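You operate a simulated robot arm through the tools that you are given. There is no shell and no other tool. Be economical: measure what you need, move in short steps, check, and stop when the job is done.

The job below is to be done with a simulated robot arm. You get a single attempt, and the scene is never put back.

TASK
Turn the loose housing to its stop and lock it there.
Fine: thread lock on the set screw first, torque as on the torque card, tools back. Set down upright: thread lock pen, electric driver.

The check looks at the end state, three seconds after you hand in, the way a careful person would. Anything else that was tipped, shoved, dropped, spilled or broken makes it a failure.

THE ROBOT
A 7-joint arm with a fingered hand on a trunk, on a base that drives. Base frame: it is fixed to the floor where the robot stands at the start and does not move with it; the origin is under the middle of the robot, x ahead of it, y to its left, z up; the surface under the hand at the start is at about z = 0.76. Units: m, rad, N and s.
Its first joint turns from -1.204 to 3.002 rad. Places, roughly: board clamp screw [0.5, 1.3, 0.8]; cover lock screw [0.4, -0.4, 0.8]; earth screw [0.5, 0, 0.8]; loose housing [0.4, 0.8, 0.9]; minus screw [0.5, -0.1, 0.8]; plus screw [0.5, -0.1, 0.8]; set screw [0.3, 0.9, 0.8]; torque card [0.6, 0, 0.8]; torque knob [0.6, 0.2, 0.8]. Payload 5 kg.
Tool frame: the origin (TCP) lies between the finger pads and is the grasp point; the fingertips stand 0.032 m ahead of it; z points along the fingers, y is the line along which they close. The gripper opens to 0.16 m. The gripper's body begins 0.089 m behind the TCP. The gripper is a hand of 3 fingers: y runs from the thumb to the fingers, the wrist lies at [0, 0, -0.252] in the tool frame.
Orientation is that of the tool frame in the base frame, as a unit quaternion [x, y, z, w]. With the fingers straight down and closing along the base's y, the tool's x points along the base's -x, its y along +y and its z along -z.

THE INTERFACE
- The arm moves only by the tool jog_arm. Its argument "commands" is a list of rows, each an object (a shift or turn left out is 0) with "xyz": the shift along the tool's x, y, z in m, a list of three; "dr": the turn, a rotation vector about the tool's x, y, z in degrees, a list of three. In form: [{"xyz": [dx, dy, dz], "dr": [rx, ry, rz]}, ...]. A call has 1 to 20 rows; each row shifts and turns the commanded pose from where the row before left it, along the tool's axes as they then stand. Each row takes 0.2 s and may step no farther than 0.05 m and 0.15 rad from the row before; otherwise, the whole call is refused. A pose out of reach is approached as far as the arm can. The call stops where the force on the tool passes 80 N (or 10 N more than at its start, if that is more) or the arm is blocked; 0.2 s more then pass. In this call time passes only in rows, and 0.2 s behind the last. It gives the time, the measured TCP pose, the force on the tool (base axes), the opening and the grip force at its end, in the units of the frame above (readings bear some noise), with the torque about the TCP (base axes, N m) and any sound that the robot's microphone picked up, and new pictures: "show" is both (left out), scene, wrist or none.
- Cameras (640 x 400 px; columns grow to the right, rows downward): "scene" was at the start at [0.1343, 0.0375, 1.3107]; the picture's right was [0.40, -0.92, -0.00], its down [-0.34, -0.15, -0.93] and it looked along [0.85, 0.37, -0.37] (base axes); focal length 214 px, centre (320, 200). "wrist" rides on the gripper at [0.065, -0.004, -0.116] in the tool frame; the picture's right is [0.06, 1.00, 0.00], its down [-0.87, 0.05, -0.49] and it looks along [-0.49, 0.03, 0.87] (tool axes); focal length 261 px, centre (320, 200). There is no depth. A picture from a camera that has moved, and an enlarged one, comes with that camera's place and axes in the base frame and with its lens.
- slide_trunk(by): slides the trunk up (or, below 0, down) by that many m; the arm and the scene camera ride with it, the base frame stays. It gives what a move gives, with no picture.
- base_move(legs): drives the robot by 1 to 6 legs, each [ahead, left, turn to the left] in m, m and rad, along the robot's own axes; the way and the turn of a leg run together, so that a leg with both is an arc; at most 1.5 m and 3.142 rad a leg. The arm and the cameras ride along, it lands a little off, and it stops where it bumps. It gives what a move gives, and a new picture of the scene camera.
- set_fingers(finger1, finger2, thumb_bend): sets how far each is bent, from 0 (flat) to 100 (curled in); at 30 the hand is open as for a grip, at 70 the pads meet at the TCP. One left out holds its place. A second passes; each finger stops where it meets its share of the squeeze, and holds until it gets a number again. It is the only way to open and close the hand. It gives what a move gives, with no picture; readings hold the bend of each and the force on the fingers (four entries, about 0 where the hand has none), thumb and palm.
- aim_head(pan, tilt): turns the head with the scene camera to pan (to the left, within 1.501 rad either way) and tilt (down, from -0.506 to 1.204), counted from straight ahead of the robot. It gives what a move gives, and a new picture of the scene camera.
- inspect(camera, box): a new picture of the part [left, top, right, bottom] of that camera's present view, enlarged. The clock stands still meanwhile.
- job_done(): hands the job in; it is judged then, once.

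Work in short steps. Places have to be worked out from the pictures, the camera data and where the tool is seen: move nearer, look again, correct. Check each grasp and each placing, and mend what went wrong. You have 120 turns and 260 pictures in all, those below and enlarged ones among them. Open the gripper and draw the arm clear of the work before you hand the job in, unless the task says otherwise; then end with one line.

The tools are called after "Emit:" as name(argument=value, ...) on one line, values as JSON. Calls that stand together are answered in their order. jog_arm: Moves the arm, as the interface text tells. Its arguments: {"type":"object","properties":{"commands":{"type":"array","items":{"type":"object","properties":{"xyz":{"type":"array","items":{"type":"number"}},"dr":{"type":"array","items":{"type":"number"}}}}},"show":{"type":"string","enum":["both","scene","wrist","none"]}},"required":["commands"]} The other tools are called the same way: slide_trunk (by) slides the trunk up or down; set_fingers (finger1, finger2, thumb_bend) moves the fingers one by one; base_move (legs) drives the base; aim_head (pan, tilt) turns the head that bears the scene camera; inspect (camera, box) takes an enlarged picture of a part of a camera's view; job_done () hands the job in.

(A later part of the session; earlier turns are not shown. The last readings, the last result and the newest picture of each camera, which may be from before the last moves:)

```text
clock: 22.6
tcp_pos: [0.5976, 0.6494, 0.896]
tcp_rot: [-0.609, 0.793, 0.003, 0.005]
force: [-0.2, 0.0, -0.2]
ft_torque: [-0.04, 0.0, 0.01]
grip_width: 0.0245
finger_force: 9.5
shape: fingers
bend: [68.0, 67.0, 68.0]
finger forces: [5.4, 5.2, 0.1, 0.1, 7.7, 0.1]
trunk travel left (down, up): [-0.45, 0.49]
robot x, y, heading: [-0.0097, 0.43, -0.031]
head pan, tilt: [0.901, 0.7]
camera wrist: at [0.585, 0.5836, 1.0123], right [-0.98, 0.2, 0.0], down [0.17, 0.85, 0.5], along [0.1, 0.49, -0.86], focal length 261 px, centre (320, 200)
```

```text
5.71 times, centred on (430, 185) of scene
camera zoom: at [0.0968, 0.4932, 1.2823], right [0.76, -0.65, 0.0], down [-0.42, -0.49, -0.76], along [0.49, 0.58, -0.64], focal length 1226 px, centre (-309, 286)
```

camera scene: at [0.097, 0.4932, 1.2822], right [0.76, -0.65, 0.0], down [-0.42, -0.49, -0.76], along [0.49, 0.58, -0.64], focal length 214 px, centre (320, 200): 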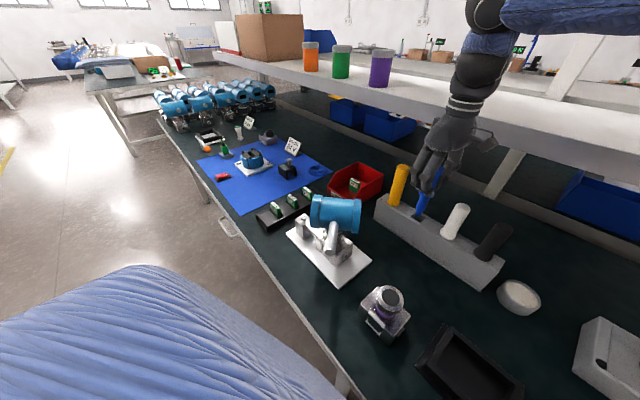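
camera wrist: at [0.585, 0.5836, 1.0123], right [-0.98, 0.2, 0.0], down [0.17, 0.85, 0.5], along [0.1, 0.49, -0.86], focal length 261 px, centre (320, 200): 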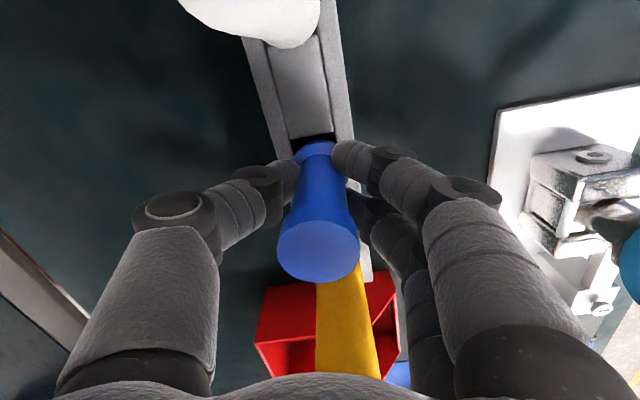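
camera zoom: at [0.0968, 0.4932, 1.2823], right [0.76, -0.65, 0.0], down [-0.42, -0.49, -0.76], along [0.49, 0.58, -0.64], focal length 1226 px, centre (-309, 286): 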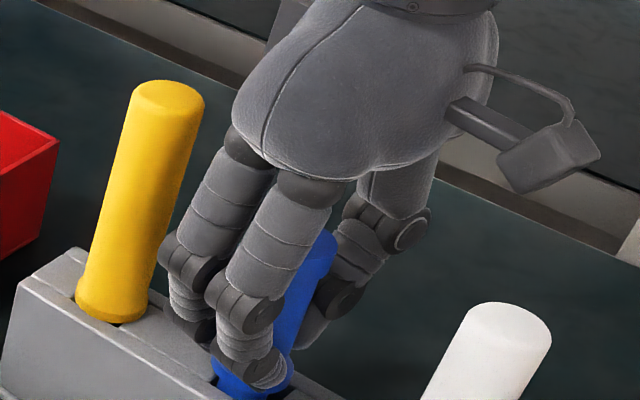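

Nearly seated with no side force; I lower until the flange touches.

Emit:
jog_arm(commands=[{"xyz": [0, 0, 0.004]}, {"xyz": [0, 0, 0.003]}], show="none")

Emit:
inspect(camera="scene", box=[400, 190, 440, 225])

```text
clock: 23.2
tcp_pos: [0.5969, 0.6493, 0.8892]
tcp_rot: [-0.609, 0.793, 0.003, 0.005]
force: [-0.4, -1.2, 0.6]
ft_torque: [-0.02, -0.02, 0.01]
grip_width: 0.0243
finger_force: 9.2
shape: fingers
bend: [68.0, 67.0, 68.0]
finger forces: [5.2, 4.9, 0.0, 0.1, 7.7, 0.1]
trunk travel left (down, up): [-0.45, 0.49]
robot x, y, heading: [-0.008, 0.4303, -0.029]
head pan, tilt: [0.901, 0.7]
```

```text
11.43 times, centred on (420, 208) of scene
camera zoom: at [0.0969, 0.4931, 1.2823], right [0.76, -0.65, 0.0], down [-0.42, -0.49, -0.76], along [0.49, 0.58, -0.64], focal length 2451 px, centre (-823, 114)
```

zoom: 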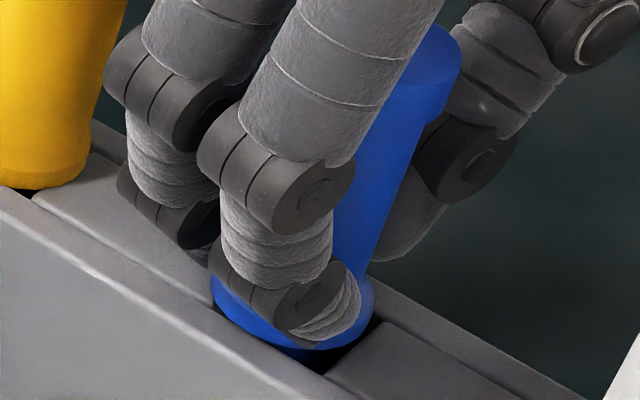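

Still no contact force; a few more mm.

Emit:
jog_arm(commands=[{"xyz": [0, 0, 0.003]}, {"xyz": [0, 0, 0.002]}], show="none")

```text
clock: 23.8
tcp_pos: [0.5979, 0.6482, 0.8865]
tcp_rot: [-0.609, 0.793, 0.003, 0.005]
force: [-0.6, -5.4, 7.4]
ft_torque: [-0.09, 0.01, 0.01]
grip_width: 0.0246
finger_force: 11.4
shape: fingers
bend: [68.0, 67.0, 68.0]
finger forces: [6.6, 5.5, 0.1, 0.0, 9.7, 0.0]
trunk travel left (down, up): [-0.45, 0.49]
robot x, y, heading: [-0.0107, 0.4284, -0.031]
head pan, tilt: [0.901, 0.7]
```

Seated with 7 N. I release and rise clear.

Emit:
set_fingers(finger1=45, finger2=45, thumb_bend=45)

Emit:
jog_arm(commands=[{"xyz": [0, 0, -0.04]}, {"xyz": [0, 0, -0.04]}, {"xyz": [0, 0.005, -0.04]}, {"xyz": [0, 0.01, -0.03]}])

Emit:
inspect(camera="scene", box=[380, 150, 480, 240])

```text
clock: 24.8
tcp_pos: [0.598, 0.6505, 0.885]
tcp_rot: [-0.61, 0.793, 0.003, 0.006]
force: [1.3, -0.6, -0.1]
ft_torque: [0.0, -0.01, 0.03]
grip_width: 0.1069
finger_force: 0.1
shape: fingers
bend: [45.0, 45.0, 45.0]
finger forces: [0.1, 0.0, 0.0, 0.0, 0.1, 0.1]
trunk travel left (down, up): [-0.45, 0.49]
robot x, y, heading: [-0.0089, 0.4271, -0.037]
head pan, tilt: [0.901, 0.7]
```

```text
clock: 25.8
tcp_pos: [0.5827, 0.6527, 1.0366]
tcp_rot: [-0.61, 0.792, 0.003, 0.006]
force: [-0.5, 0.2, 0.3]
ft_torque: [-0.02, 0.0, -0.04]
grip_width: 0.1073
finger_force: 0.1
shape: fingers
bend: [45.0, 45.0, 45.0]
finger forces: [0.0, 0.0, 0.0, 0.1, 0.1, 0.0]
trunk travel left (down, up): [-0.45, 0.49]
robot x, y, heading: [-0.0059, 0.4307, -0.024]
head pan, tilt: [0.901, 0.7]
camera scene: at [0.096, 0.4932, 1.2823], right [0.76, -0.65, 0.0], down [-0.42, -0.49, -0.77], along [0.49, 0.58, -0.64], focal length 214 px, centre (320, 200)
camera wrist: at [0.5703, 0.587, 1.1516], right [-0.98, 0.2, 0.0], down [0.17, 0.85, 0.5], along [0.1, 0.49, -0.86], focal length 261 px, centre (320, 200)
```

scene: 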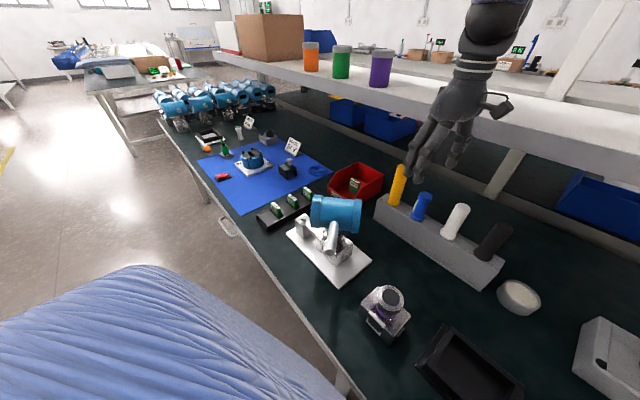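
wrist: 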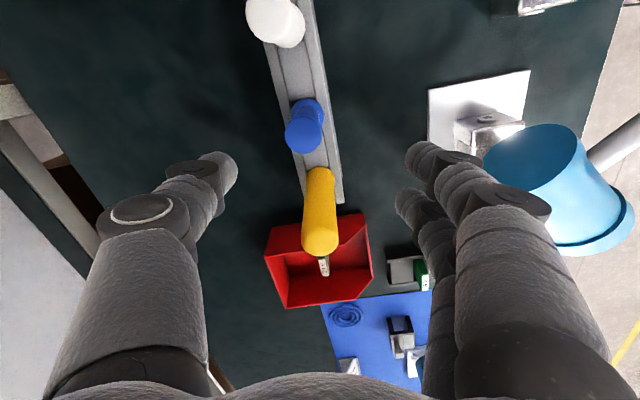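

```text
4.44 times, centred on (430, 195) of scene
camera zoom: at [0.096, 0.4932, 1.2823], right [0.76, -0.65, 0.0], down [-0.42, -0.49, -0.77], along [0.49, 0.58, -0.64], focal length 953 px, centre (-169, 222)
```

zoom: 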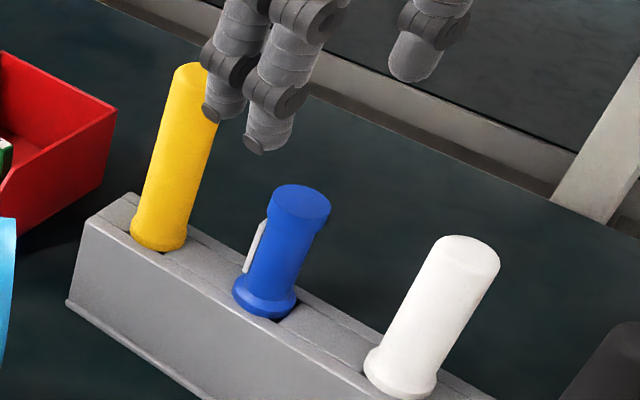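

Blue is properly back. Next I go over the yellow tool at about (0.598, 0.728).

Emit:
jog_arm(commands=[{"xyz": [-0.0387, 0.0024, 0]}, {"xyz": [-0.0387, 0.0024, 0]}, {"xyz": [0, 0, 0.02]}])

```text
clock: 26.6
tcp_pos: [0.5969, 0.7281, 1.0168]
tcp_rot: [-0.609, 0.793, 0.003, 0.005]
force: [-0.3, 0.7, 0.7]
ft_torque: [0.03, 0.04, -0.04]
grip_width: 0.1071
finger_force: 0.1
shape: fingers
bend: [45.0, 45.0, 45.0]
finger forces: [0.0, 0.0, 0.0, 0.0, 0.0, 0.1]
trunk travel left (down, up): [-0.45, 0.49]
robot x, y, heading: [-0.0051, 0.4334, -0.035]
head pan, tilt: [0.901, 0.7]
camera scene: at [0.0976, 0.4925, 1.2822], right [0.76, -0.65, 0.0], down [-0.42, -0.49, -0.76], along [0.49, 0.58, -0.64], focal length 214 px, centre (320, 200)
camera wrist: at [0.5852, 0.6622, 1.1324], right [-0.98, 0.2, 0.0], down [0.17, 0.85, 0.5], along [0.1, 0.49, -0.86], focal length 261 px, centre (320, 200)
```

scene: 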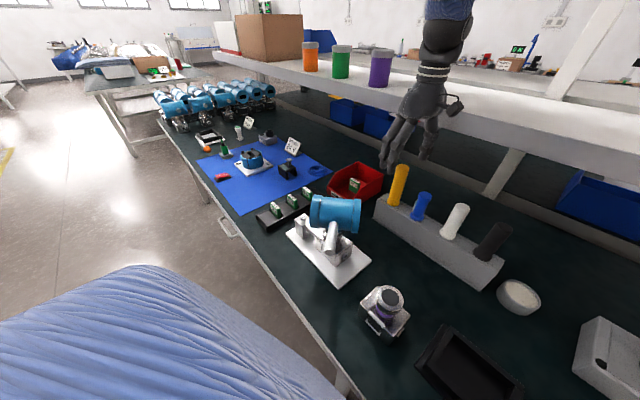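
wrist: 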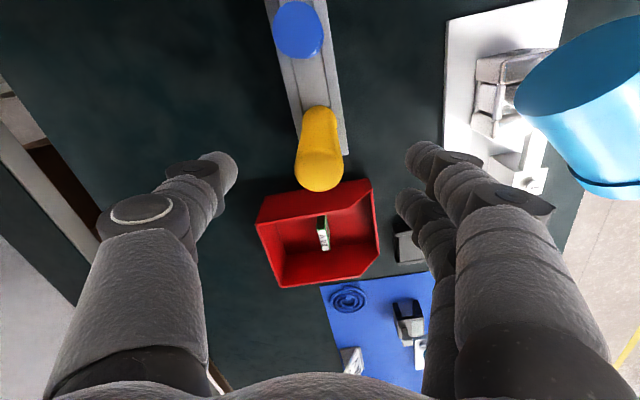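

Centred over yellow at (0.599, 0.730). I descend and grip.

Emit:
jog_arm(commands=[{"xyz": [-0.002, -0.002, 0.036]}, {"xyz": [0, 0, 0.036]}, {"xyz": [0, 0, 0.034]}], show="wrist")

Emit:
set_fingers(finger1=70, finger2=70, thumb_bend=70)

Emit:
jog_arm(commands=[{"xyz": [0, 0, -0.03]}, {"xyz": [0, 0, -0.03]}, {"xyz": [0, 0, -0.03]}, {"xyz": [0, 0, 0]}], show="wrist")

Emit:
inspect(camera="scene", box=[370, 140, 450, 220])

```text
clock: 27.4
tcp_pos: [0.6007, 0.7284, 0.9105]
tcp_rot: [-0.61, 0.793, 0.004, 0.005]
force: [-0.6, -0.1, 1.2]
ft_torque: [-0.03, 0.0, 0.0]
grip_width: 0.1074
finger_force: 0.1
shape: fingers
bend: [45.0, 45.0, 45.0]
finger forces: [0.0, 0.1, 0.0, 0.0, 0.1, 0.0]
trunk travel left (down, up): [-0.45, 0.49]
robot x, y, heading: [-0.0034, 0.4289, -0.03]
head pan, tilt: [0.901, 0.7]
camera wrist: at [0.5888, 0.6641, 1.0253], right [-0.98, 0.2, 0.0], down [0.17, 0.85, 0.5], along [0.1, 0.49, -0.86], focal length 261 px, centre (320, 200)
```

wrist: 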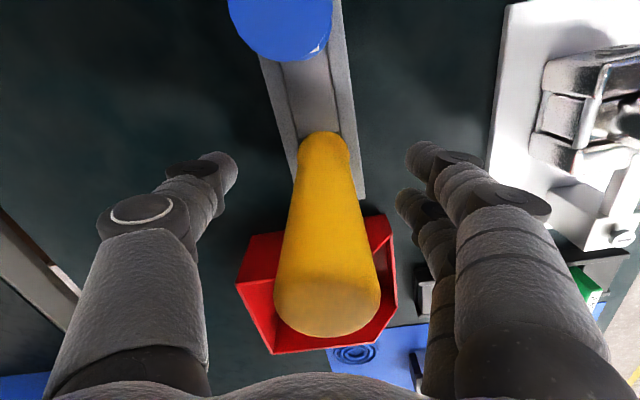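

```text
clock: 28.4
tcp_pos: [0.6011, 0.7295, 0.9102]
tcp_rot: [-0.609, 0.793, 0.003, 0.005]
force: [0.1, -0.6, 0.4]
ft_torque: [0.0, -0.05, 0.02]
grip_width: 0.0314
finger_force: 11.0
shape: fingers
bend: [65.0, 64.0, 66.0]
finger forces: [5.2, 5.6, 0.1, 0.0, 11.2, 0.1]
trunk travel left (down, up): [-0.45, 0.49]
robot x, y, heading: [-0.0074, 0.4264, -0.037]
head pan, tilt: [0.901, 0.7]
```

```text
clock: 29.4
tcp_pos: [0.6023, 0.7278, 0.9989]
tcp_rot: [-0.609, 0.793, 0.004, 0.005]
force: [0.0, -0.8, -2.6]
ft_torque: [0.01, 0.0, -0.02]
grip_width: 0.0314
finger_force: 10.4
shape: fingers
bend: [65.0, 64.0, 66.0]
finger forces: [5.2, 5.6, 0.0, 0.1, 11.0, 0.0]
trunk travel left (down, up): [-0.45, 0.49]
robot x, y, heading: [-0.0088, 0.4266, -0.033]
head pan, tilt: [0.901, 0.7]
camera wrist: at [0.5892, 0.6627, 1.1141], right [-0.98, 0.2, 0.0], down [0.17, 0.85, 0.5], along [0.1, 0.49, -0.86], focal length 261 px, centre (320, 200)
```

wrist: 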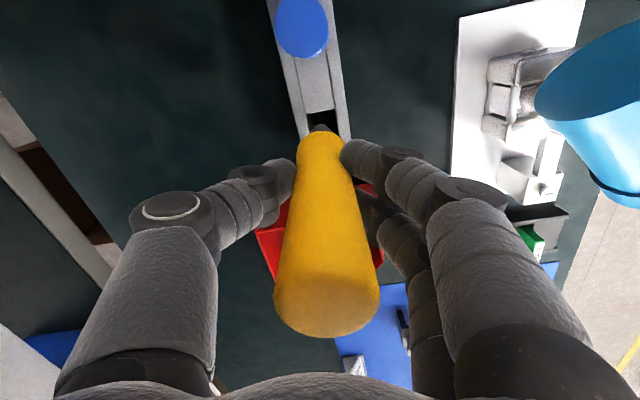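

```text
5.00 times, centred on (410, 180) of scene
camera zoom: at [0.0971, 0.4932, 1.2822], right [0.76, -0.65, 0.0], down [-0.42, -0.49, -0.76], along [0.49, 0.58, -0.64], focal length 1072 px, centre (-130, 300)
```

zoom: 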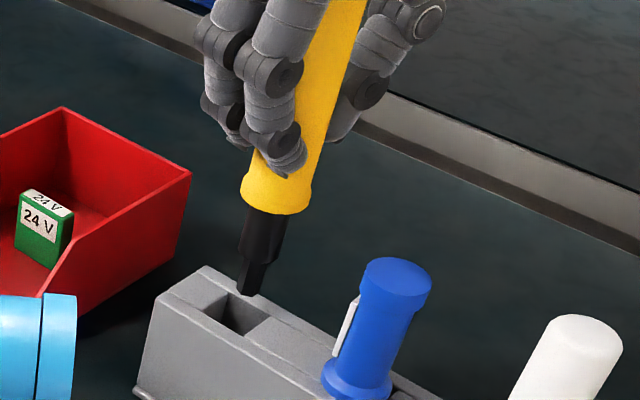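

Yellow carries a black bit and weighs about 2.6 N: a driver, but black or white may be the electric one. I set it back and compare further.

Emit:
jog_arm(commands=[{"xyz": [0, 0, 0.03]}, {"xyz": [0, 0, 0.03]}, {"xyz": [0, 0, 0.026]}, {"xyz": [0, 0, 0.003]}, {"xyz": [0, 0, 0.002]}], show="none")

Emit:
inspect(camera="scene", box=[370, 150, 450, 220])

```text
clock: 30.6
tcp_pos: [0.599, 0.7309, 0.9102]
tcp_rot: [-0.61, 0.793, 0.002, 0.006]
force: [-0.7, 0.1, 4.0]
ft_torque: [-0.02, 0.03, 0.01]
grip_width: 0.0312
finger_force: 12.6
shape: fingers
bend: [66.0, 65.0, 67.0]
finger forces: [6.0, 6.3, 0.1, 0.0, 12.0, 0.0]
trunk travel left (down, up): [-0.45, 0.49]
robot x, y, heading: [-0.0093, 0.4251, -0.03]
head pan, tilt: [0.901, 0.7]
```

```text
5.71 times, centred on (410, 185) of scene
camera zoom: at [0.0965, 0.4932, 1.2824], right [0.76, -0.65, 0.0], down [-0.42, -0.49, -0.77], along [0.49, 0.58, -0.64], focal length 1226 px, centre (-194, 286)
```

zoom: 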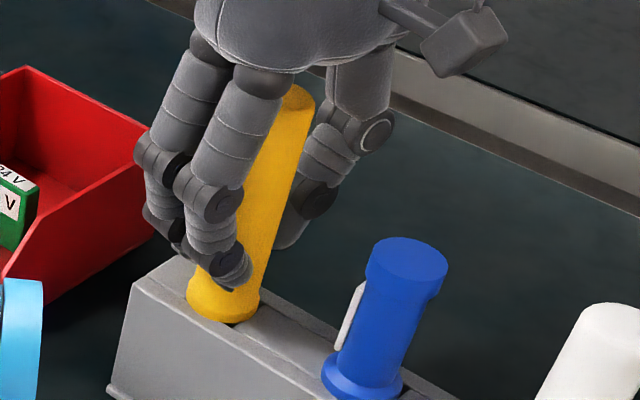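

Seated again. I release, rise and go over the black tool, looking on the way.

Emit:
set_fingers(finger1=45, finger2=45, thumb_bend=45)

Emit:
jog_arm(commands=[{"xyz": [0, 0, -0.04]}, {"xyz": [0, 0, -0.04]}, {"xyz": [0, 0, -0.04]}, {"xyz": [0.0406, -0.0107, 0]}, {"xyz": [0.0406, -0.0107, 0]}, {"xyz": [0.0406, -0.0107, 0]}, {"xyz": [0.0406, -0.0107, 0]}, {"xyz": [0.0406, -0.0107, 0]}, {"xyz": [0.0406, -0.0107, 0]}])

```text
clock: 31.6
tcp_pos: [0.5995, 0.7308, 0.9095]
tcp_rot: [-0.61, 0.793, 0.003, 0.006]
force: [-0.5, 0.8, -0.1]
ft_torque: [-0.02, -0.01, -0.01]
grip_width: 0.1071
finger_force: 0.1
shape: fingers
bend: [45.0, 45.0, 45.0]
finger forces: [0.0, 0.1, 0.0, 0.0, 0.0, 0.0]
trunk travel left (down, up): [-0.45, 0.49]
robot x, y, heading: [-0.0067, 0.4305, -0.03]
head pan, tilt: [0.901, 0.7]
```

```text
clock: 33.6
tcp_pos: [0.5992, 0.4733, 1.0271]
tcp_rot: [-0.61, 0.792, 0.003, 0.006]
force: [0.1, 0.5, -0.2]
ft_torque: [0.0, -0.03, -0.01]
grip_width: 0.1074
finger_force: 0.0
shape: fingers
bend: [45.0, 45.0, 45.0]
finger forces: [0.0, 0.1, 0.1, 0.0, 0.1, 0.1]
trunk travel left (down, up): [-0.45, 0.49]
robot x, y, heading: [-0.0034, 0.4338, -0.028]
head pan, tilt: [0.901, 0.7]
camera scene: at [0.0967, 0.4918, 1.2823], right [0.76, -0.65, 0.0], down [-0.42, -0.49, -0.77], along [0.49, 0.59, -0.64], focal length 214 px, centre (320, 200)
camera wrist: at [0.5873, 0.4078, 1.1434], right [-0.98, 0.2, 0.0], down [0.17, 0.85, 0.5], along [0.1, 0.49, -0.86], focal length 261 px, centre (320, 200)
```

scene: 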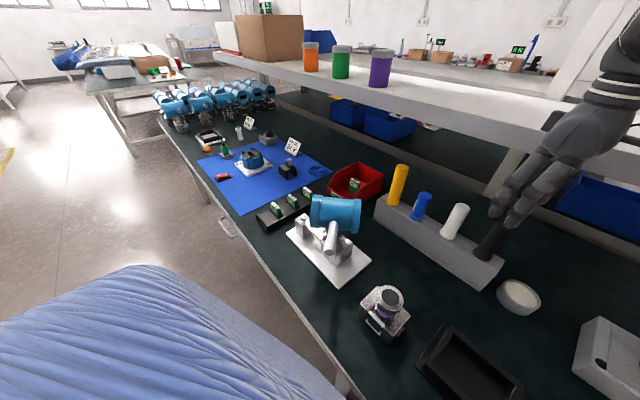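
wrist: 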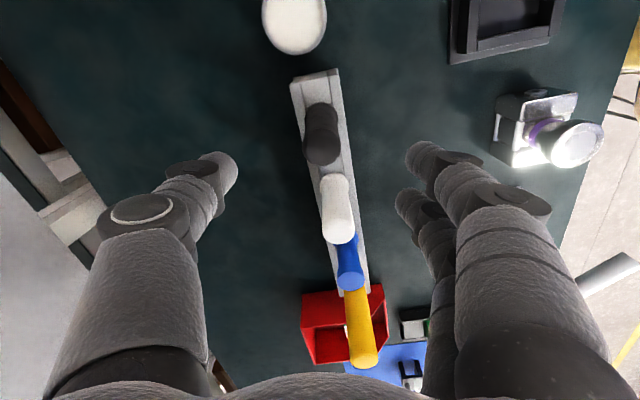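

Black tool top at (0.601, 0.475), right below. I descend, grip and lift.

Emit:
jog_arm(commands=[{"xyz": [-0.002, -0.001, 0.04]}, {"xyz": [0, 0, 0.04]}, {"xyz": [0, 0, 0.04]}], show="wrist")

Emit:
set_fingers(finger1=70, finger2=70, thumb_bend=70)

Emit:
jog_arm(commands=[{"xyz": [0, 0, -0.03]}, {"xyz": [0, 0, -0.03]}, {"xyz": [0, 0, -0.03]}, {"xyz": [0, 0, 0]}], show="wrist")

Emit:
inspect(camera="scene", box=[450, 170, 550, 260])

```text
clock: 34.4
tcp_pos: [0.6002, 0.4813, 0.9062]
tcp_rot: [-0.61, 0.792, 0.003, 0.006]
force: [0.7, -0.1, 0.5]
ft_torque: [-0.02, 0.02, 0.0]
grip_width: 0.1072
finger_force: 0.0
shape: fingers
bend: [45.0, 45.0, 45.0]
finger forces: [0.0, 0.0, 0.0, 0.0, 0.1, 0.1]
trunk travel left (down, up): [-0.45, 0.49]
robot x, y, heading: [-0.0093, 0.4294, -0.026]
head pan, tilt: [0.901, 0.7]
camera wrist: at [0.5881, 0.4152, 1.0217], right [-0.98, 0.2, 0.0], down [0.17, 0.85, 0.5], along [0.1, 0.49, -0.86], focal length 261 px, centre (320, 200)
```

wrist: 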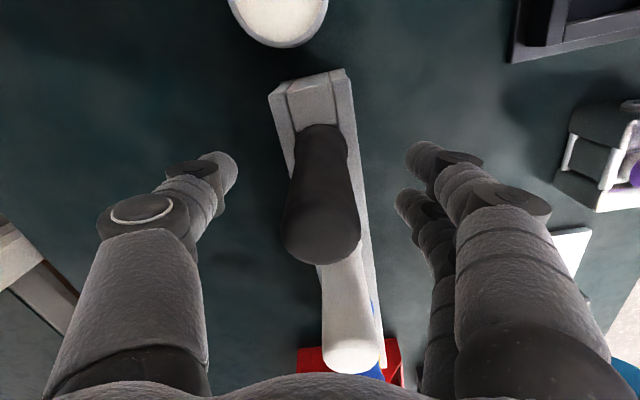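

```text
clock: 35.4
tcp_pos: [0.5999, 0.4808, 0.907]
tcp_rot: [-0.609, 0.793, 0.003, 0.005]
force: [0.3, -0.5, -0.1]
ft_torque: [-0.01, -0.02, 0.02]
grip_width: 0.0331
finger_force: 10.4
shape: fingers
bend: [64.0, 67.0, 67.0]
finger forces: [7.5, 3.1, 0.0, 0.1, 10.5, 0.1]
trunk travel left (down, up): [-0.45, 0.49]
robot x, y, heading: [-0.0085, 0.429, -0.03]
head pan, tilt: [0.901, 0.7]
```

```text
clock: 36.4
tcp_pos: [0.6007, 0.4795, 0.9988]
tcp_rot: [-0.609, 0.793, 0.003, 0.006]
force: [0.5, -1.1, -1.3]
ft_torque: [-0.01, 0.01, -0.04]
grip_width: 0.0328
finger_force: 10.3
shape: fingers
bend: [64.0, 67.0, 67.0]
finger forces: [7.4, 3.1, 0.1, 0.0, 10.5, 0.0]
trunk travel left (down, up): [-0.45, 0.49]
robot x, y, heading: [-0.0103, 0.432, -0.03]
head pan, tilt: [0.901, 0.7]
camera wrist: at [0.5885, 0.4129, 1.1139], right [-0.98, 0.2, 0.0], down [0.17, 0.85, 0.5], along [0.1, 0.49, -0.86], focal length 261 px, centre (320, 200)
```

wrist: 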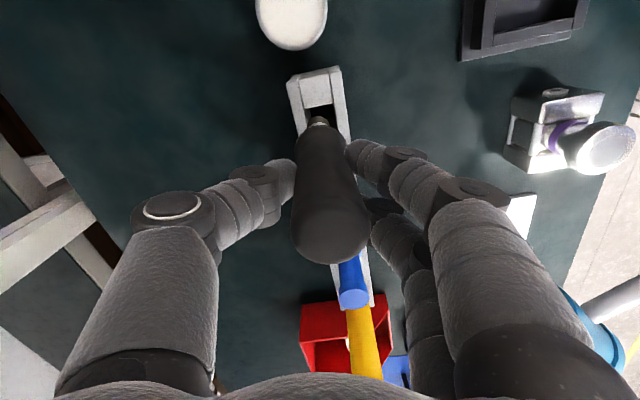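

```text
4.44 times, centred on (500, 215) of scene
camera zoom: at [0.0971, 0.4929, 1.2822], right [0.76, -0.65, 0.0], down [-0.42, -0.49, -0.76], along [0.49, 0.58, -0.64], focal length 953 px, centre (-480, 133)
```

zoom: 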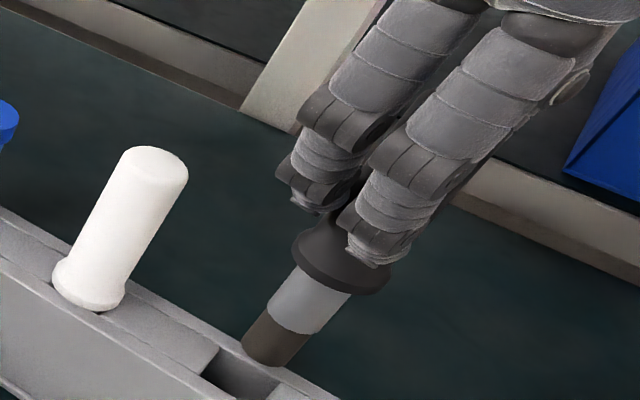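

Black looks like a brush (grey ferrule, brown end). I put it back, then check white.

Emit:
jog_arm(commands=[{"xyz": [0, 0, 0.03]}, {"xyz": [0, 0, 0.03]}, {"xyz": [0, 0, 0.026]}, {"xyz": [0, 0, 0.003]}, {"xyz": [0, 0, 0.002]}], show="none")

Emit:
inspect(camera="scene", box=[450, 190, 550, 280])

```text
clock: 37.6
tcp_pos: [0.6001, 0.4809, 0.9058]
tcp_rot: [-0.61, 0.793, 0.003, 0.005]
force: [1.1, 0.2, 3.1]
ft_torque: [0.01, 0.01, -0.02]
grip_width: 0.033
finger_force: 11.3
shape: fingers
bend: [65.0, 67.0, 67.0]
finger forces: [7.6, 3.3, 0.0, 0.0, 11.2, 0.0]
trunk travel left (down, up): [-0.45, 0.49]
robot x, y, heading: [-0.0084, 0.4304, -0.028]
head pan, tilt: [0.901, 0.7]
```

```text
4.44 times, centred on (500, 235) of scene
camera zoom: at [0.0965, 0.4931, 1.2824], right [0.76, -0.65, 0.0], down [-0.42, -0.49, -0.77], along [0.49, 0.58, -0.64], focal length 953 px, centre (-480, 44)
```

zoom: 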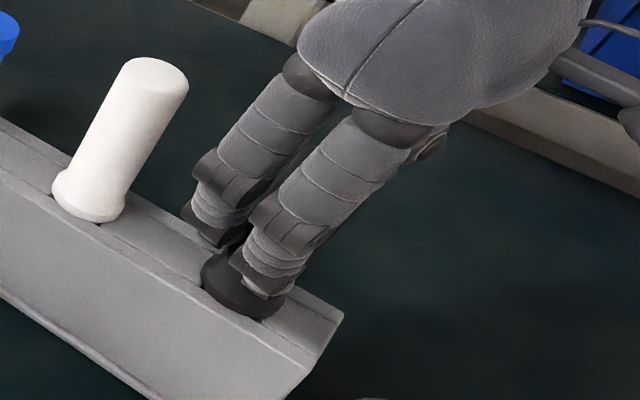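

Seated. I release and go to white at y≈0.564.

Emit:
set_fingers(finger1=45, finger2=45, thumb_bend=45)

Emit:
jog_arm(commands=[{"xyz": [0, 0, -0.04]}, {"xyz": [0, 0, -0.04]}, {"xyz": [0, 0, -0.03]}, {"xyz": [-0.0401, 0.0106, 0]}, {"xyz": [-0.0401, 0.0106, 0]}], show="wrist")

```text
clock: 38.6
tcp_pos: [0.6011, 0.481, 0.9062]
tcp_rot: [-0.61, 0.792, 0.003, 0.005]
force: [0.3, 0.2, -0.3]
ft_torque: [0.01, 0.01, 0.0]
grip_width: 0.107
finger_force: 0.1
shape: fingers
bend: [45.0, 45.0, 45.0]
finger forces: [0.0, 0.0, 0.0, 0.1, 0.0, 0.1]
trunk travel left (down, up): [-0.45, 0.49]
robot x, y, heading: [-0.0041, 0.429, -0.031]
head pan, tilt: [0.901, 0.7]
```

```text
clock: 39.8
tcp_pos: [0.6001, 0.5621, 1.0174]
tcp_rot: [-0.609, 0.793, 0.003, 0.006]
force: [-0.2, 0.5, -1.1]
ft_torque: [-0.03, -0.01, 0.0]
grip_width: 0.1071
finger_force: 0.1
shape: fingers
bend: [45.0, 45.0, 45.0]
finger forces: [0.0, 0.0, 0.0, 0.1, 0.0, 0.1]
trunk travel left (down, up): [-0.45, 0.49]
robot x, y, heading: [-0.0053, 0.4331, -0.035]
head pan, tilt: [0.901, 0.7]
camera wrist: at [0.588, 0.4961, 1.1322], right [-0.98, 0.2, 0.0], down [0.17, 0.85, 0.5], along [0.1, 0.49, -0.86], focal length 261 px, centre (320, 200)
```

wrist: 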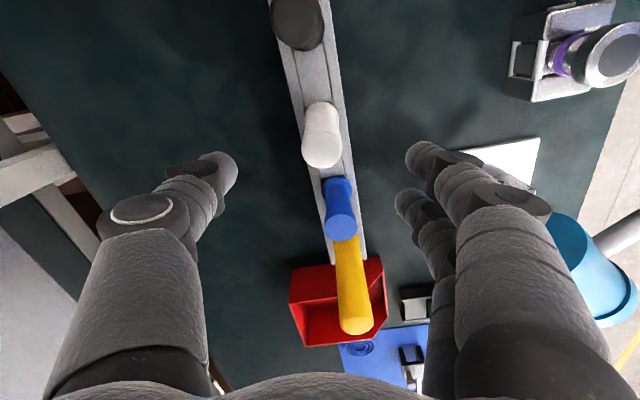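

Centred over white. I descend, grip, lift and look.

Emit:
jog_arm(commands=[{"xyz": [0, 0, 0.04]}, {"xyz": [0, 0, 0.04]}, {"xyz": [0, 0, 0.03]}], show="wrist")

Emit:
set_fingers(finger1=70, finger2=70, thumb_bend=70)

Emit:
jog_arm(commands=[{"xyz": [0, 0, -0.03]}, {"xyz": [0, 0, -0.03]}, {"xyz": [0, 0, -0.03]}, {"xyz": [0, 0, 0]}], show="none")

Emit:
inspect(camera="scene", box=[410, 160, 510, 250])

```text
clock: 40.6
tcp_pos: [0.6031, 0.5651, 0.9058]
tcp_rot: [-0.609, 0.793, 0.003, 0.005]
force: [-0.3, 0.0, 0.4]
ft_torque: [0.02, -0.01, 0.0]
grip_width: 0.107
finger_force: 0.1
shape: fingers
bend: [45.0, 45.0, 45.0]
finger forces: [0.0, 0.0, 0.1, 0.1, 0.0, 0.0]
trunk travel left (down, up): [-0.45, 0.49]
robot x, y, heading: [-0.0067, 0.4293, -0.031]
head pan, tilt: [0.901, 0.7]
camera wrist: at [0.5905, 0.4989, 1.021], right [-0.98, 0.2, 0.0], down [0.17, 0.85, 0.5], along [0.1, 0.49, -0.86], focal length 261 px, centre (320, 200)
```

wrist: 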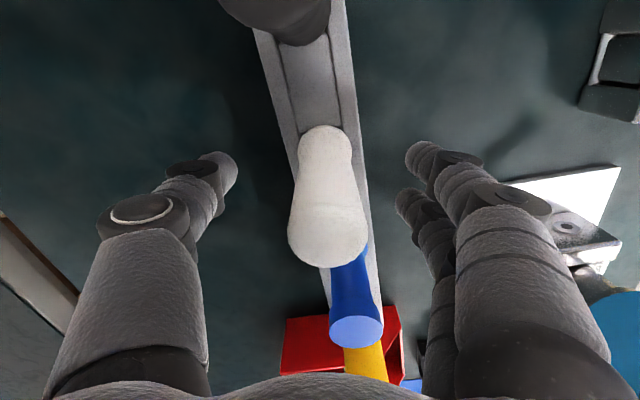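

```text
clock: 41.6
tcp_pos: [0.6031, 0.5654, 0.9063]
tcp_rot: [-0.609, 0.793, 0.003, 0.005]
force: [-0.3, 0.2, 0.9]
ft_torque: [0.02, -0.05, 0.02]
grip_width: 0.0328
finger_force: 10.2
shape: fingers
bend: [64.0, 66.0, 67.0]
finger forces: [6.8, 3.5, 0.1, 0.1, 10.4, 0.1]
trunk travel left (down, up): [-0.45, 0.49]
robot x, y, heading: [-0.0105, 0.4298, -0.029]
head pan, tilt: [0.901, 0.7]
```

```text
clock: 42.6
tcp_pos: [0.6009, 0.5622, 0.9977]
tcp_rot: [-0.609, 0.793, 0.003, 0.005]
force: [-0.8, -0.3, -0.4]
ft_torque: [0.0, 0.0, 0.0]
grip_width: 0.0326
finger_force: 10.9
shape: fingers
bend: [64.0, 66.0, 67.0]
finger forces: [6.8, 3.5, 0.1, 0.0, 10.4, 0.0]
trunk travel left (down, up): [-0.45, 0.49]
robot x, y, heading: [-0.0037, 0.4309, -0.034]
head pan, tilt: [0.901, 0.7]
```

```text
4.44 times, centred on (460, 205) of scene
camera zoom: at [0.0971, 0.493, 1.2822], right [0.76, -0.65, 0.0], down [-0.42, -0.49, -0.76], along [0.49, 0.58, -0.64], focal length 953 px, centre (-302, 178)
```

zoom: 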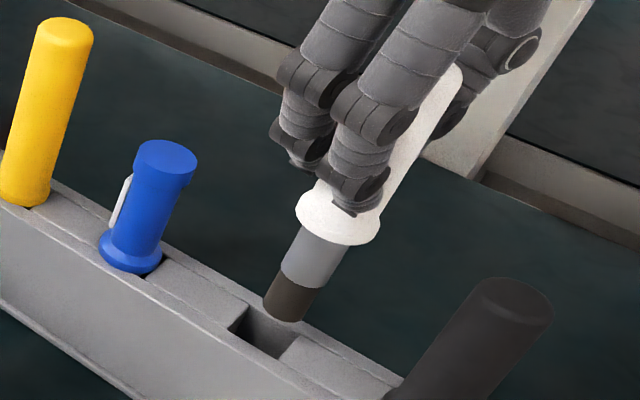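

White is a brush as well, so blue is the thread lock pen and yellow the electric driver. I return white.

Emit:
jog_arm(commands=[{"xyz": [0, 0, 0.03]}, {"xyz": [0, 0, 0.03]}, {"xyz": [0, 0, 0.026]}, {"xyz": [0, 0, 0.003]}, {"xyz": [0, 0, 0.002]}], show="none")

Emit:
inspect(camera="scene", box=[410, 170, 510, 260])

```text
clock: 43.8
tcp_pos: [0.6028, 0.5622, 0.9056]
tcp_rot: [-0.61, 0.792, 0.003, 0.006]
force: [-0.5, -0.1, -1.2]
ft_torque: [-0.05, -0.06, -0.03]
grip_width: 0.0327
finger_force: 10.4
shape: fingers
bend: [64.0, 67.0, 67.0]
finger forces: [6.8, 3.5, 0.1, 0.0, 10.3, 0.0]
trunk travel left (down, up): [-0.45, 0.49]
robot x, y, heading: [-0.0085, 0.4358, -0.029]
head pan, tilt: [0.901, 0.7]
```

```text
4.44 times, centred on (460, 215) of scene
camera zoom: at [0.0968, 0.4931, 1.2822], right [0.76, -0.65, 0.0], down [-0.42, -0.49, -0.76], along [0.49, 0.58, -0.64], focal length 953 px, centre (-302, 133)
```

zoom: 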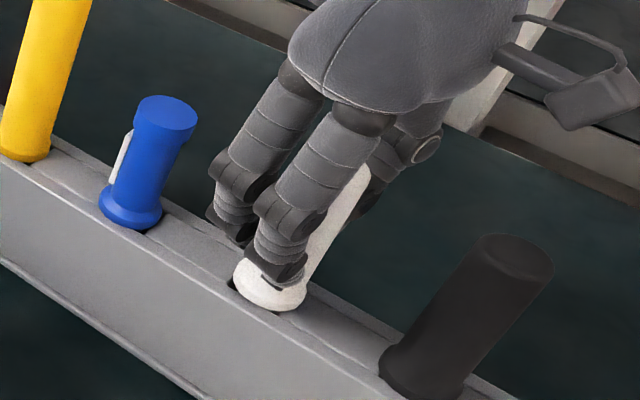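

Seated. I release and move to blue, checking before descending.

Emit:
set_fingers(finger1=45, finger2=45, thumb_bend=45)

Emit:
jog_arm(commands=[{"xyz": [0, 0, -0.04]}, {"xyz": [0, 0, -0.04]}, {"xyz": [0, 0, -0.035]}, {"xyz": [-0.0406, 0.0112, 0]}, {"xyz": [-0.0406, 0.0112, 0]}, {"xyz": [0, 0, 0.03]}], show="both")

```text
clock: 44.8
tcp_pos: [0.6026, 0.5625, 0.9061]
tcp_rot: [-0.609, 0.793, 0.003, 0.006]
force: [-0.3, 0.3, -0.2]
ft_torque: [0.0, -0.02, 0.0]
grip_width: 0.1072
finger_force: 0.1
shape: fingers
bend: [45.0, 45.0, 45.0]
finger forces: [0.0, 0.0, 0.0, 0.0, 0.0, 0.0]
trunk travel left (down, up): [-0.45, 0.49]
robot x, y, heading: [-0.008, 0.43, -0.03]
head pan, tilt: [0.901, 0.7]
```

```text
clock: 46.2
tcp_pos: [0.6011, 0.644, 0.9921]
tcp_rot: [-0.609, 0.793, 0.003, 0.004]
force: [-0.1, -0.1, -0.5]
ft_torque: [0.01, 0.02, 0.05]
grip_width: 0.1071
finger_force: 0.1
shape: fingers
bend: [45.0, 45.0, 45.0]
finger forces: [0.0, 0.1, 0.0, 0.0, 0.0, 0.0]
trunk travel left (down, up): [-0.45, 0.49]
robot x, y, heading: [-0.0071, 0.4274, -0.033]
head pan, tilt: [0.901, 0.7]
camera scene: at [0.0979, 0.4922, 1.2822], right [0.76, -0.65, 0.0], down [-0.42, -0.49, -0.76], along [0.49, 0.58, -0.64], focal length 214 px, centre (320, 200)
camera wrist: at [0.5884, 0.579, 1.1076], right [-0.98, 0.2, 0.0], down [0.17, 0.85, 0.5], along [0.1, 0.49, -0.86], focal length 261 px, centre (320, 200)
```

scene: 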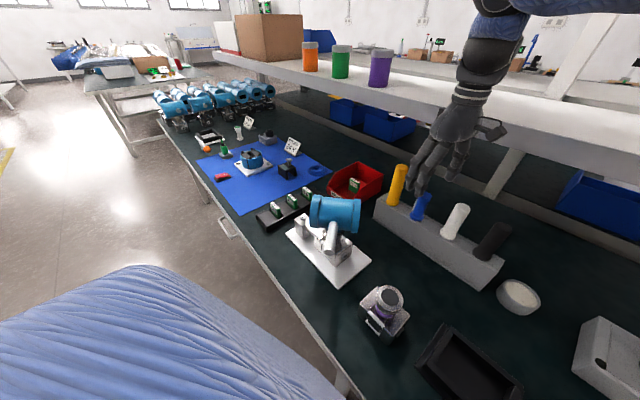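
wrist: 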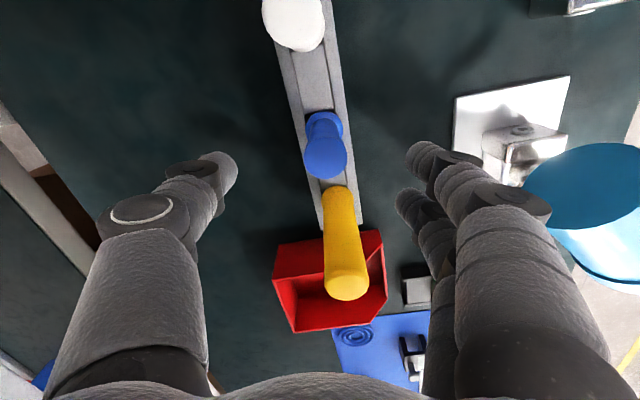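

Aligned. I descend, grip the pen and lift.

Emit:
jog_arm(commands=[{"xyz": [-0.003, 0.0, 0.035]}, {"xyz": [0, 0, 0.035]}, {"xyz": [0, 0, 0.028]}], show="none")

Emit:
set_fingers(finger1=70, finger2=70, thumb_bend=70)

Emit:
jog_arm(commands=[{"xyz": [0, 0, -0.03]}, {"xyz": [0, 0, -0.03]}, {"xyz": [0, 0, -0.03]}, {"xyz": [0, 0, -0.02]}, {"xyz": [0, 0.04, 0]}, {"xyz": [0, 0.04, 0]}, {"xyz": [0, 0.04, 0]}])

```text
clock: 47.0
tcp_pos: [0.6008, 0.6502, 0.8948]
tcp_rot: [-0.61, 0.793, 0.004, 0.006]
force: [-0.2, 0.6, -0.5]
ft_torque: [-0.02, -0.01, 0.0]
grip_width: 0.1074
finger_force: 0.0
shape: fingers
bend: [45.0, 45.0, 45.0]
finger forces: [0.0, 0.0, 0.1, 0.1, 0.1, 0.1]
trunk travel left (down, up): [-0.45, 0.49]
robot x, y, heading: [-0.0106, 0.4304, -0.029]
head pan, tilt: [0.901, 0.7]
```

```text
clock: 48.0
tcp_pos: [0.6009, 0.6491, 0.8954]
tcp_rot: [-0.61, 0.792, 0.003, 0.005]
force: [0.4, 0.0, -0.1]
ft_torque: [-0.01, -0.03, -0.01]
grip_width: 0.0269
finger_force: 8.3
shape: fingers
bend: [66.0, 66.0, 67.0]
finger forces: [4.3, 3.8, 0.0, 0.1, 8.5, 0.0]
trunk travel left (down, up): [-0.45, 0.49]
robot x, y, heading: [-0.0065, 0.4343, -0.033]
head pan, tilt: [0.901, 0.7]
```

```text
clock: 49.6
tcp_pos: [0.483, 0.6819, 1.0038]
tcp_rot: [-0.609, 0.793, 0.003, 0.004]
force: [0.2, 0.3, 0.4]
ft_torque: [-0.01, 0.0, 0.0]
grip_width: 0.0271
finger_force: 8.5
shape: fingers
bend: [66.0, 66.0, 68.0]
finger forces: [4.3, 3.8, 0.0, 0.1, 8.4, 0.0]
trunk travel left (down, up): [-0.45, 0.49]
robot x, y, heading: [-0.0067, 0.4281, -0.03]
head pan, tilt: [0.901, 0.7]
camera scene: at [0.0964, 0.4938, 1.2823], right [0.76, -0.65, 0.0], down [-0.42, -0.49, -0.76], along [0.49, 0.58, -0.64], focal length 214 px, centre (320, 200)
camera wrist: at [0.4709, 0.6155, 1.1191], right [-0.98, 0.2, 0.0], down [0.17, 0.85, 0.5], along [0.1, 0.49, -0.86], focal length 261 px, centre (320, 200)
```

scene: 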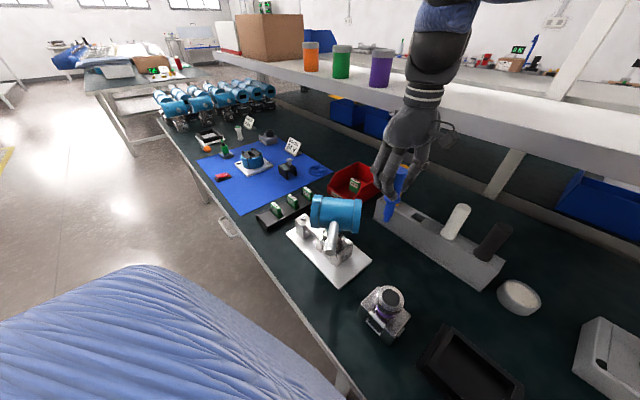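
wrist: 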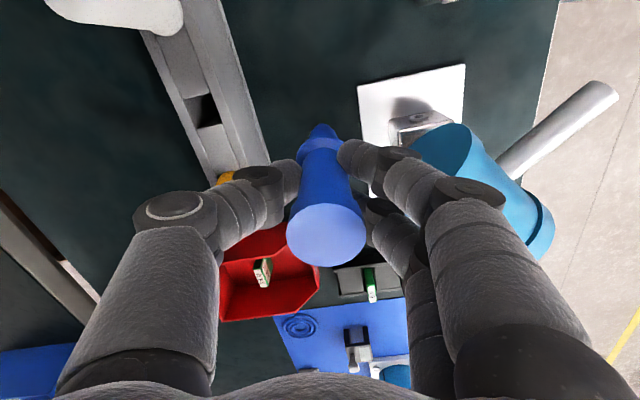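

Pen in hand. I rise to z≈1.13 and go above the set screw.

Emit:
jog_arm(commands=[{"xyz": [0, 0, -0.045]}, {"xyz": [0, 0, -0.045]}, {"xyz": [0, 0, -0.036]}, {"xyz": [-0.0287, 0.0353, 0]}, {"xyz": [-0.0287, 0.0353, 0]}, {"xyz": [-0.0287, 0.0353, 0]}, {"xyz": [-0.0287, 0.0353, 0]}, {"xyz": [-0.0287, 0.0353, 0]}, {"xyz": [0, 0, 0]}])

Emit:
inspect(camera="scene", box=[260, 130, 380, 280])

Emit:
inspect(camera="wrist", box=[220, 60, 420, 260])

```text
clock: 51.8
tcp_pos: [0.3823, 0.845, 1.15]
tcp_rot: [-0.592, 0.805, 0.029, 0.009]
force: [0.5, 0.0, -0.5]
ft_torque: [0.06, 0.05, 0.03]
grip_width: 0.0269
finger_force: 8.3
shape: fingers
bend: [66.0, 66.0, 68.0]
finger forces: [4.4, 4.1, 0.0, 0.1, 8.3, 0.0]
trunk travel left (down, up): [-0.45, 0.49]
robot x, y, heading: [-0.0055, 0.4298, -0.034]
head pan, tilt: [0.901, 0.7]
stopped in row 9: the arm was blocked; the commanded pose is now the measured one
camera scene: at [0.0974, 0.4923, 1.2822], right [0.76, -0.65, 0.0], down [-0.42, -0.49, -0.77], along [0.49, 0.58, -0.64], focal length 214 px, centre (320, 200)
camera wrist: at [0.3695, 0.7744, 1.2626], right [-0.97, 0.24, 0.03], down [0.22, 0.82, 0.53], along [0.1, 0.53, -0.84], focal length 261 px, centre (320, 200)
```

scene: 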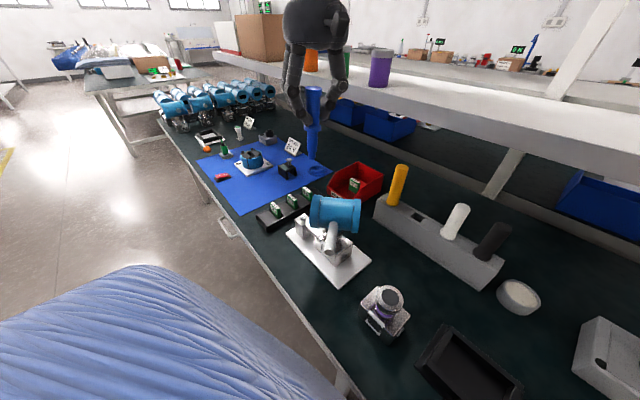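
wrist: 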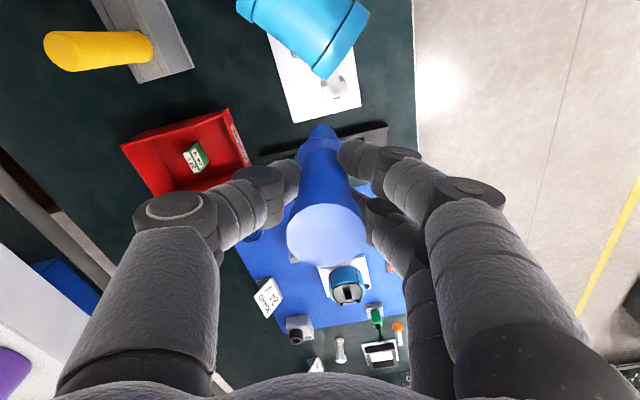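

```text
2.67 times, centred on (320, 205) of scene
camera zoom: at [0.0974, 0.4923, 1.2822], right [0.76, -0.65, 0.0], down [-0.42, -0.49, -0.77], along [0.49, 0.58, -0.64], focal length 572 px, centre (320, 187)
```

zoom: 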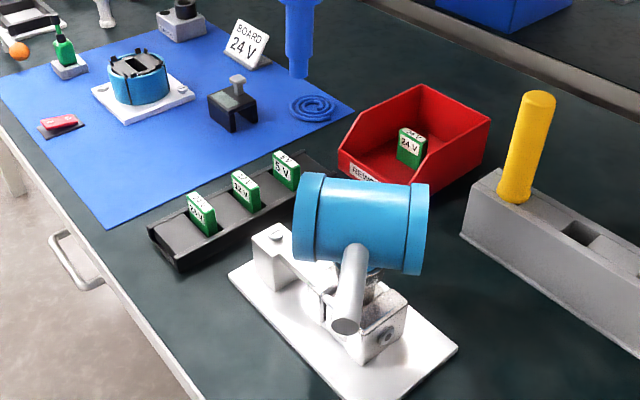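

```text
2.00 times, centred on (320, 160) of wrist
camera zoom: at [0.3695, 0.7744, 1.2626], right [-0.97, 0.24, 0.03], down [0.22, 0.82, 0.53], along [0.1, 0.53, -0.84], focal length 521 px, centre (320, 280)
```

zoom: 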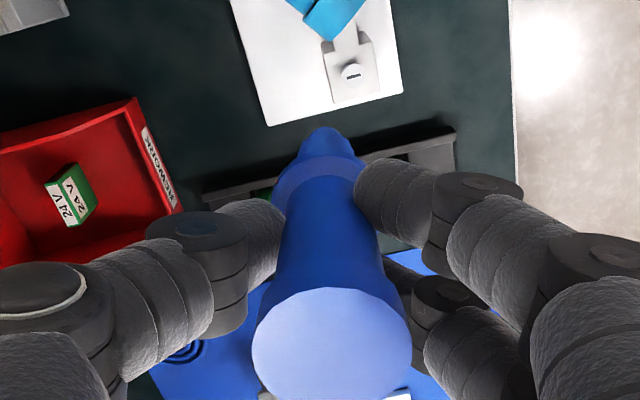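

The arm was blocked at (0.382, 0.845) with no tool force. I look up to see what the arm meets.

Emit:
aim_head(pan=0.9, tilt=0.0)

Emit:
aim_head(pan=0.2, tilt=0.0)

```text
clock: 52.9
tcp_pos: [0.3811, 0.8452, 1.1498]
tcp_rot: [-0.592, 0.806, 0.027, 0.009]
force: [0.4, -0.3, -0.6]
ft_torque: [-0.01, 0.01, 0.01]
grip_width: 0.0268
finger_force: 8.1
shape: fingers
bend: [66.0, 66.0, 68.0]
finger forces: [4.3, 3.9, 0.0, 0.0, 8.3, 0.0]
trunk travel left (down, up): [-0.45, 0.49]
robot x, y, heading: [-0.0103, 0.4293, -0.033]
head pan, tilt: [0.901, 0.0]
camera scene: at [0.1002, 0.4969, 1.346], right [0.76, -0.65, 0.0], down [0.0, 0.0, -1.0], along [0.65, 0.76, 0.0], focal length 214 px, centre (320, 200)
```

scene: 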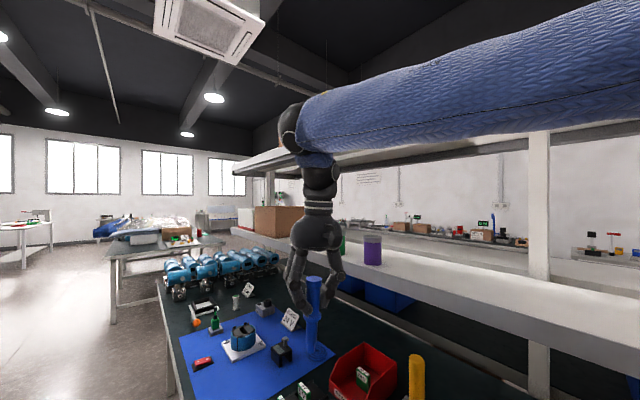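

```text
clock: 54.0
tcp_pos: [0.3819, 0.845, 1.1503]
tcp_rot: [-0.592, 0.805, 0.029, 0.01]
force: [0.7, -0.5, -0.6]
ft_torque: [-0.01, -0.01, -0.02]
grip_width: 0.0269
finger_force: 8.2
shape: fingers
bend: [66.0, 66.0, 68.0]
finger forces: [4.3, 4.1, 0.0, 0.1, 8.4, 0.0]
trunk travel left (down, up): [-0.45, 0.49]
robot x, y, heading: [-0.006, 0.429, -0.034]
head pan, tilt: [0.201, 0.0]
camera scene: at [0.1307, 0.4435, 1.3461], right [0.17, -0.99, 0.0], down [0.0, 0.0, -1.0], along [0.99, 0.17, 0.0], focal length 214 px, centre (320, 200)
```

scene: 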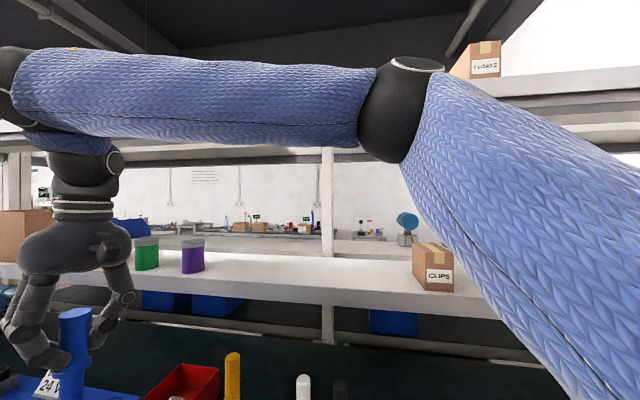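

The elbow is up by the upper shelf. Driving the base back 0.2 m gives the elbow room while keeping the set screw in reach.

Emit:
base_move(legs=[[-0.2, 0, 0]])

```text
clock: 55.5
tcp_pos: [0.1793, 0.8526, 1.1514]
tcp_rot: [-0.593, 0.805, 0.028, 0.01]
force: [-1.2, 0.3, -0.1]
ft_torque: [-0.01, -0.02, -0.02]
grip_width: 0.0267
finger_force: 8.1
shape: fingers
bend: [66.0, 66.0, 68.0]
finger forces: [4.3, 4.0, 0.0, 0.0, 8.3, 0.1]
trunk travel left (down, up): [-0.45, 0.49]
robot x, y, heading: [-0.205, 0.4337, -0.026]
head pan, tilt: [0.201, 0.0]
camera scene: at [-0.0706, 0.4498, 1.3463], right [0.17, -0.99, 0.0], down [0.0, 0.0, -1.0], along [0.99, 0.17, 0.0], focal length 214 px, centre (320, 200)
```

scene: 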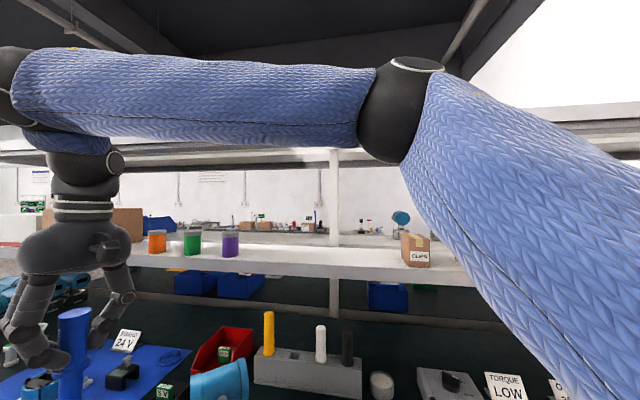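

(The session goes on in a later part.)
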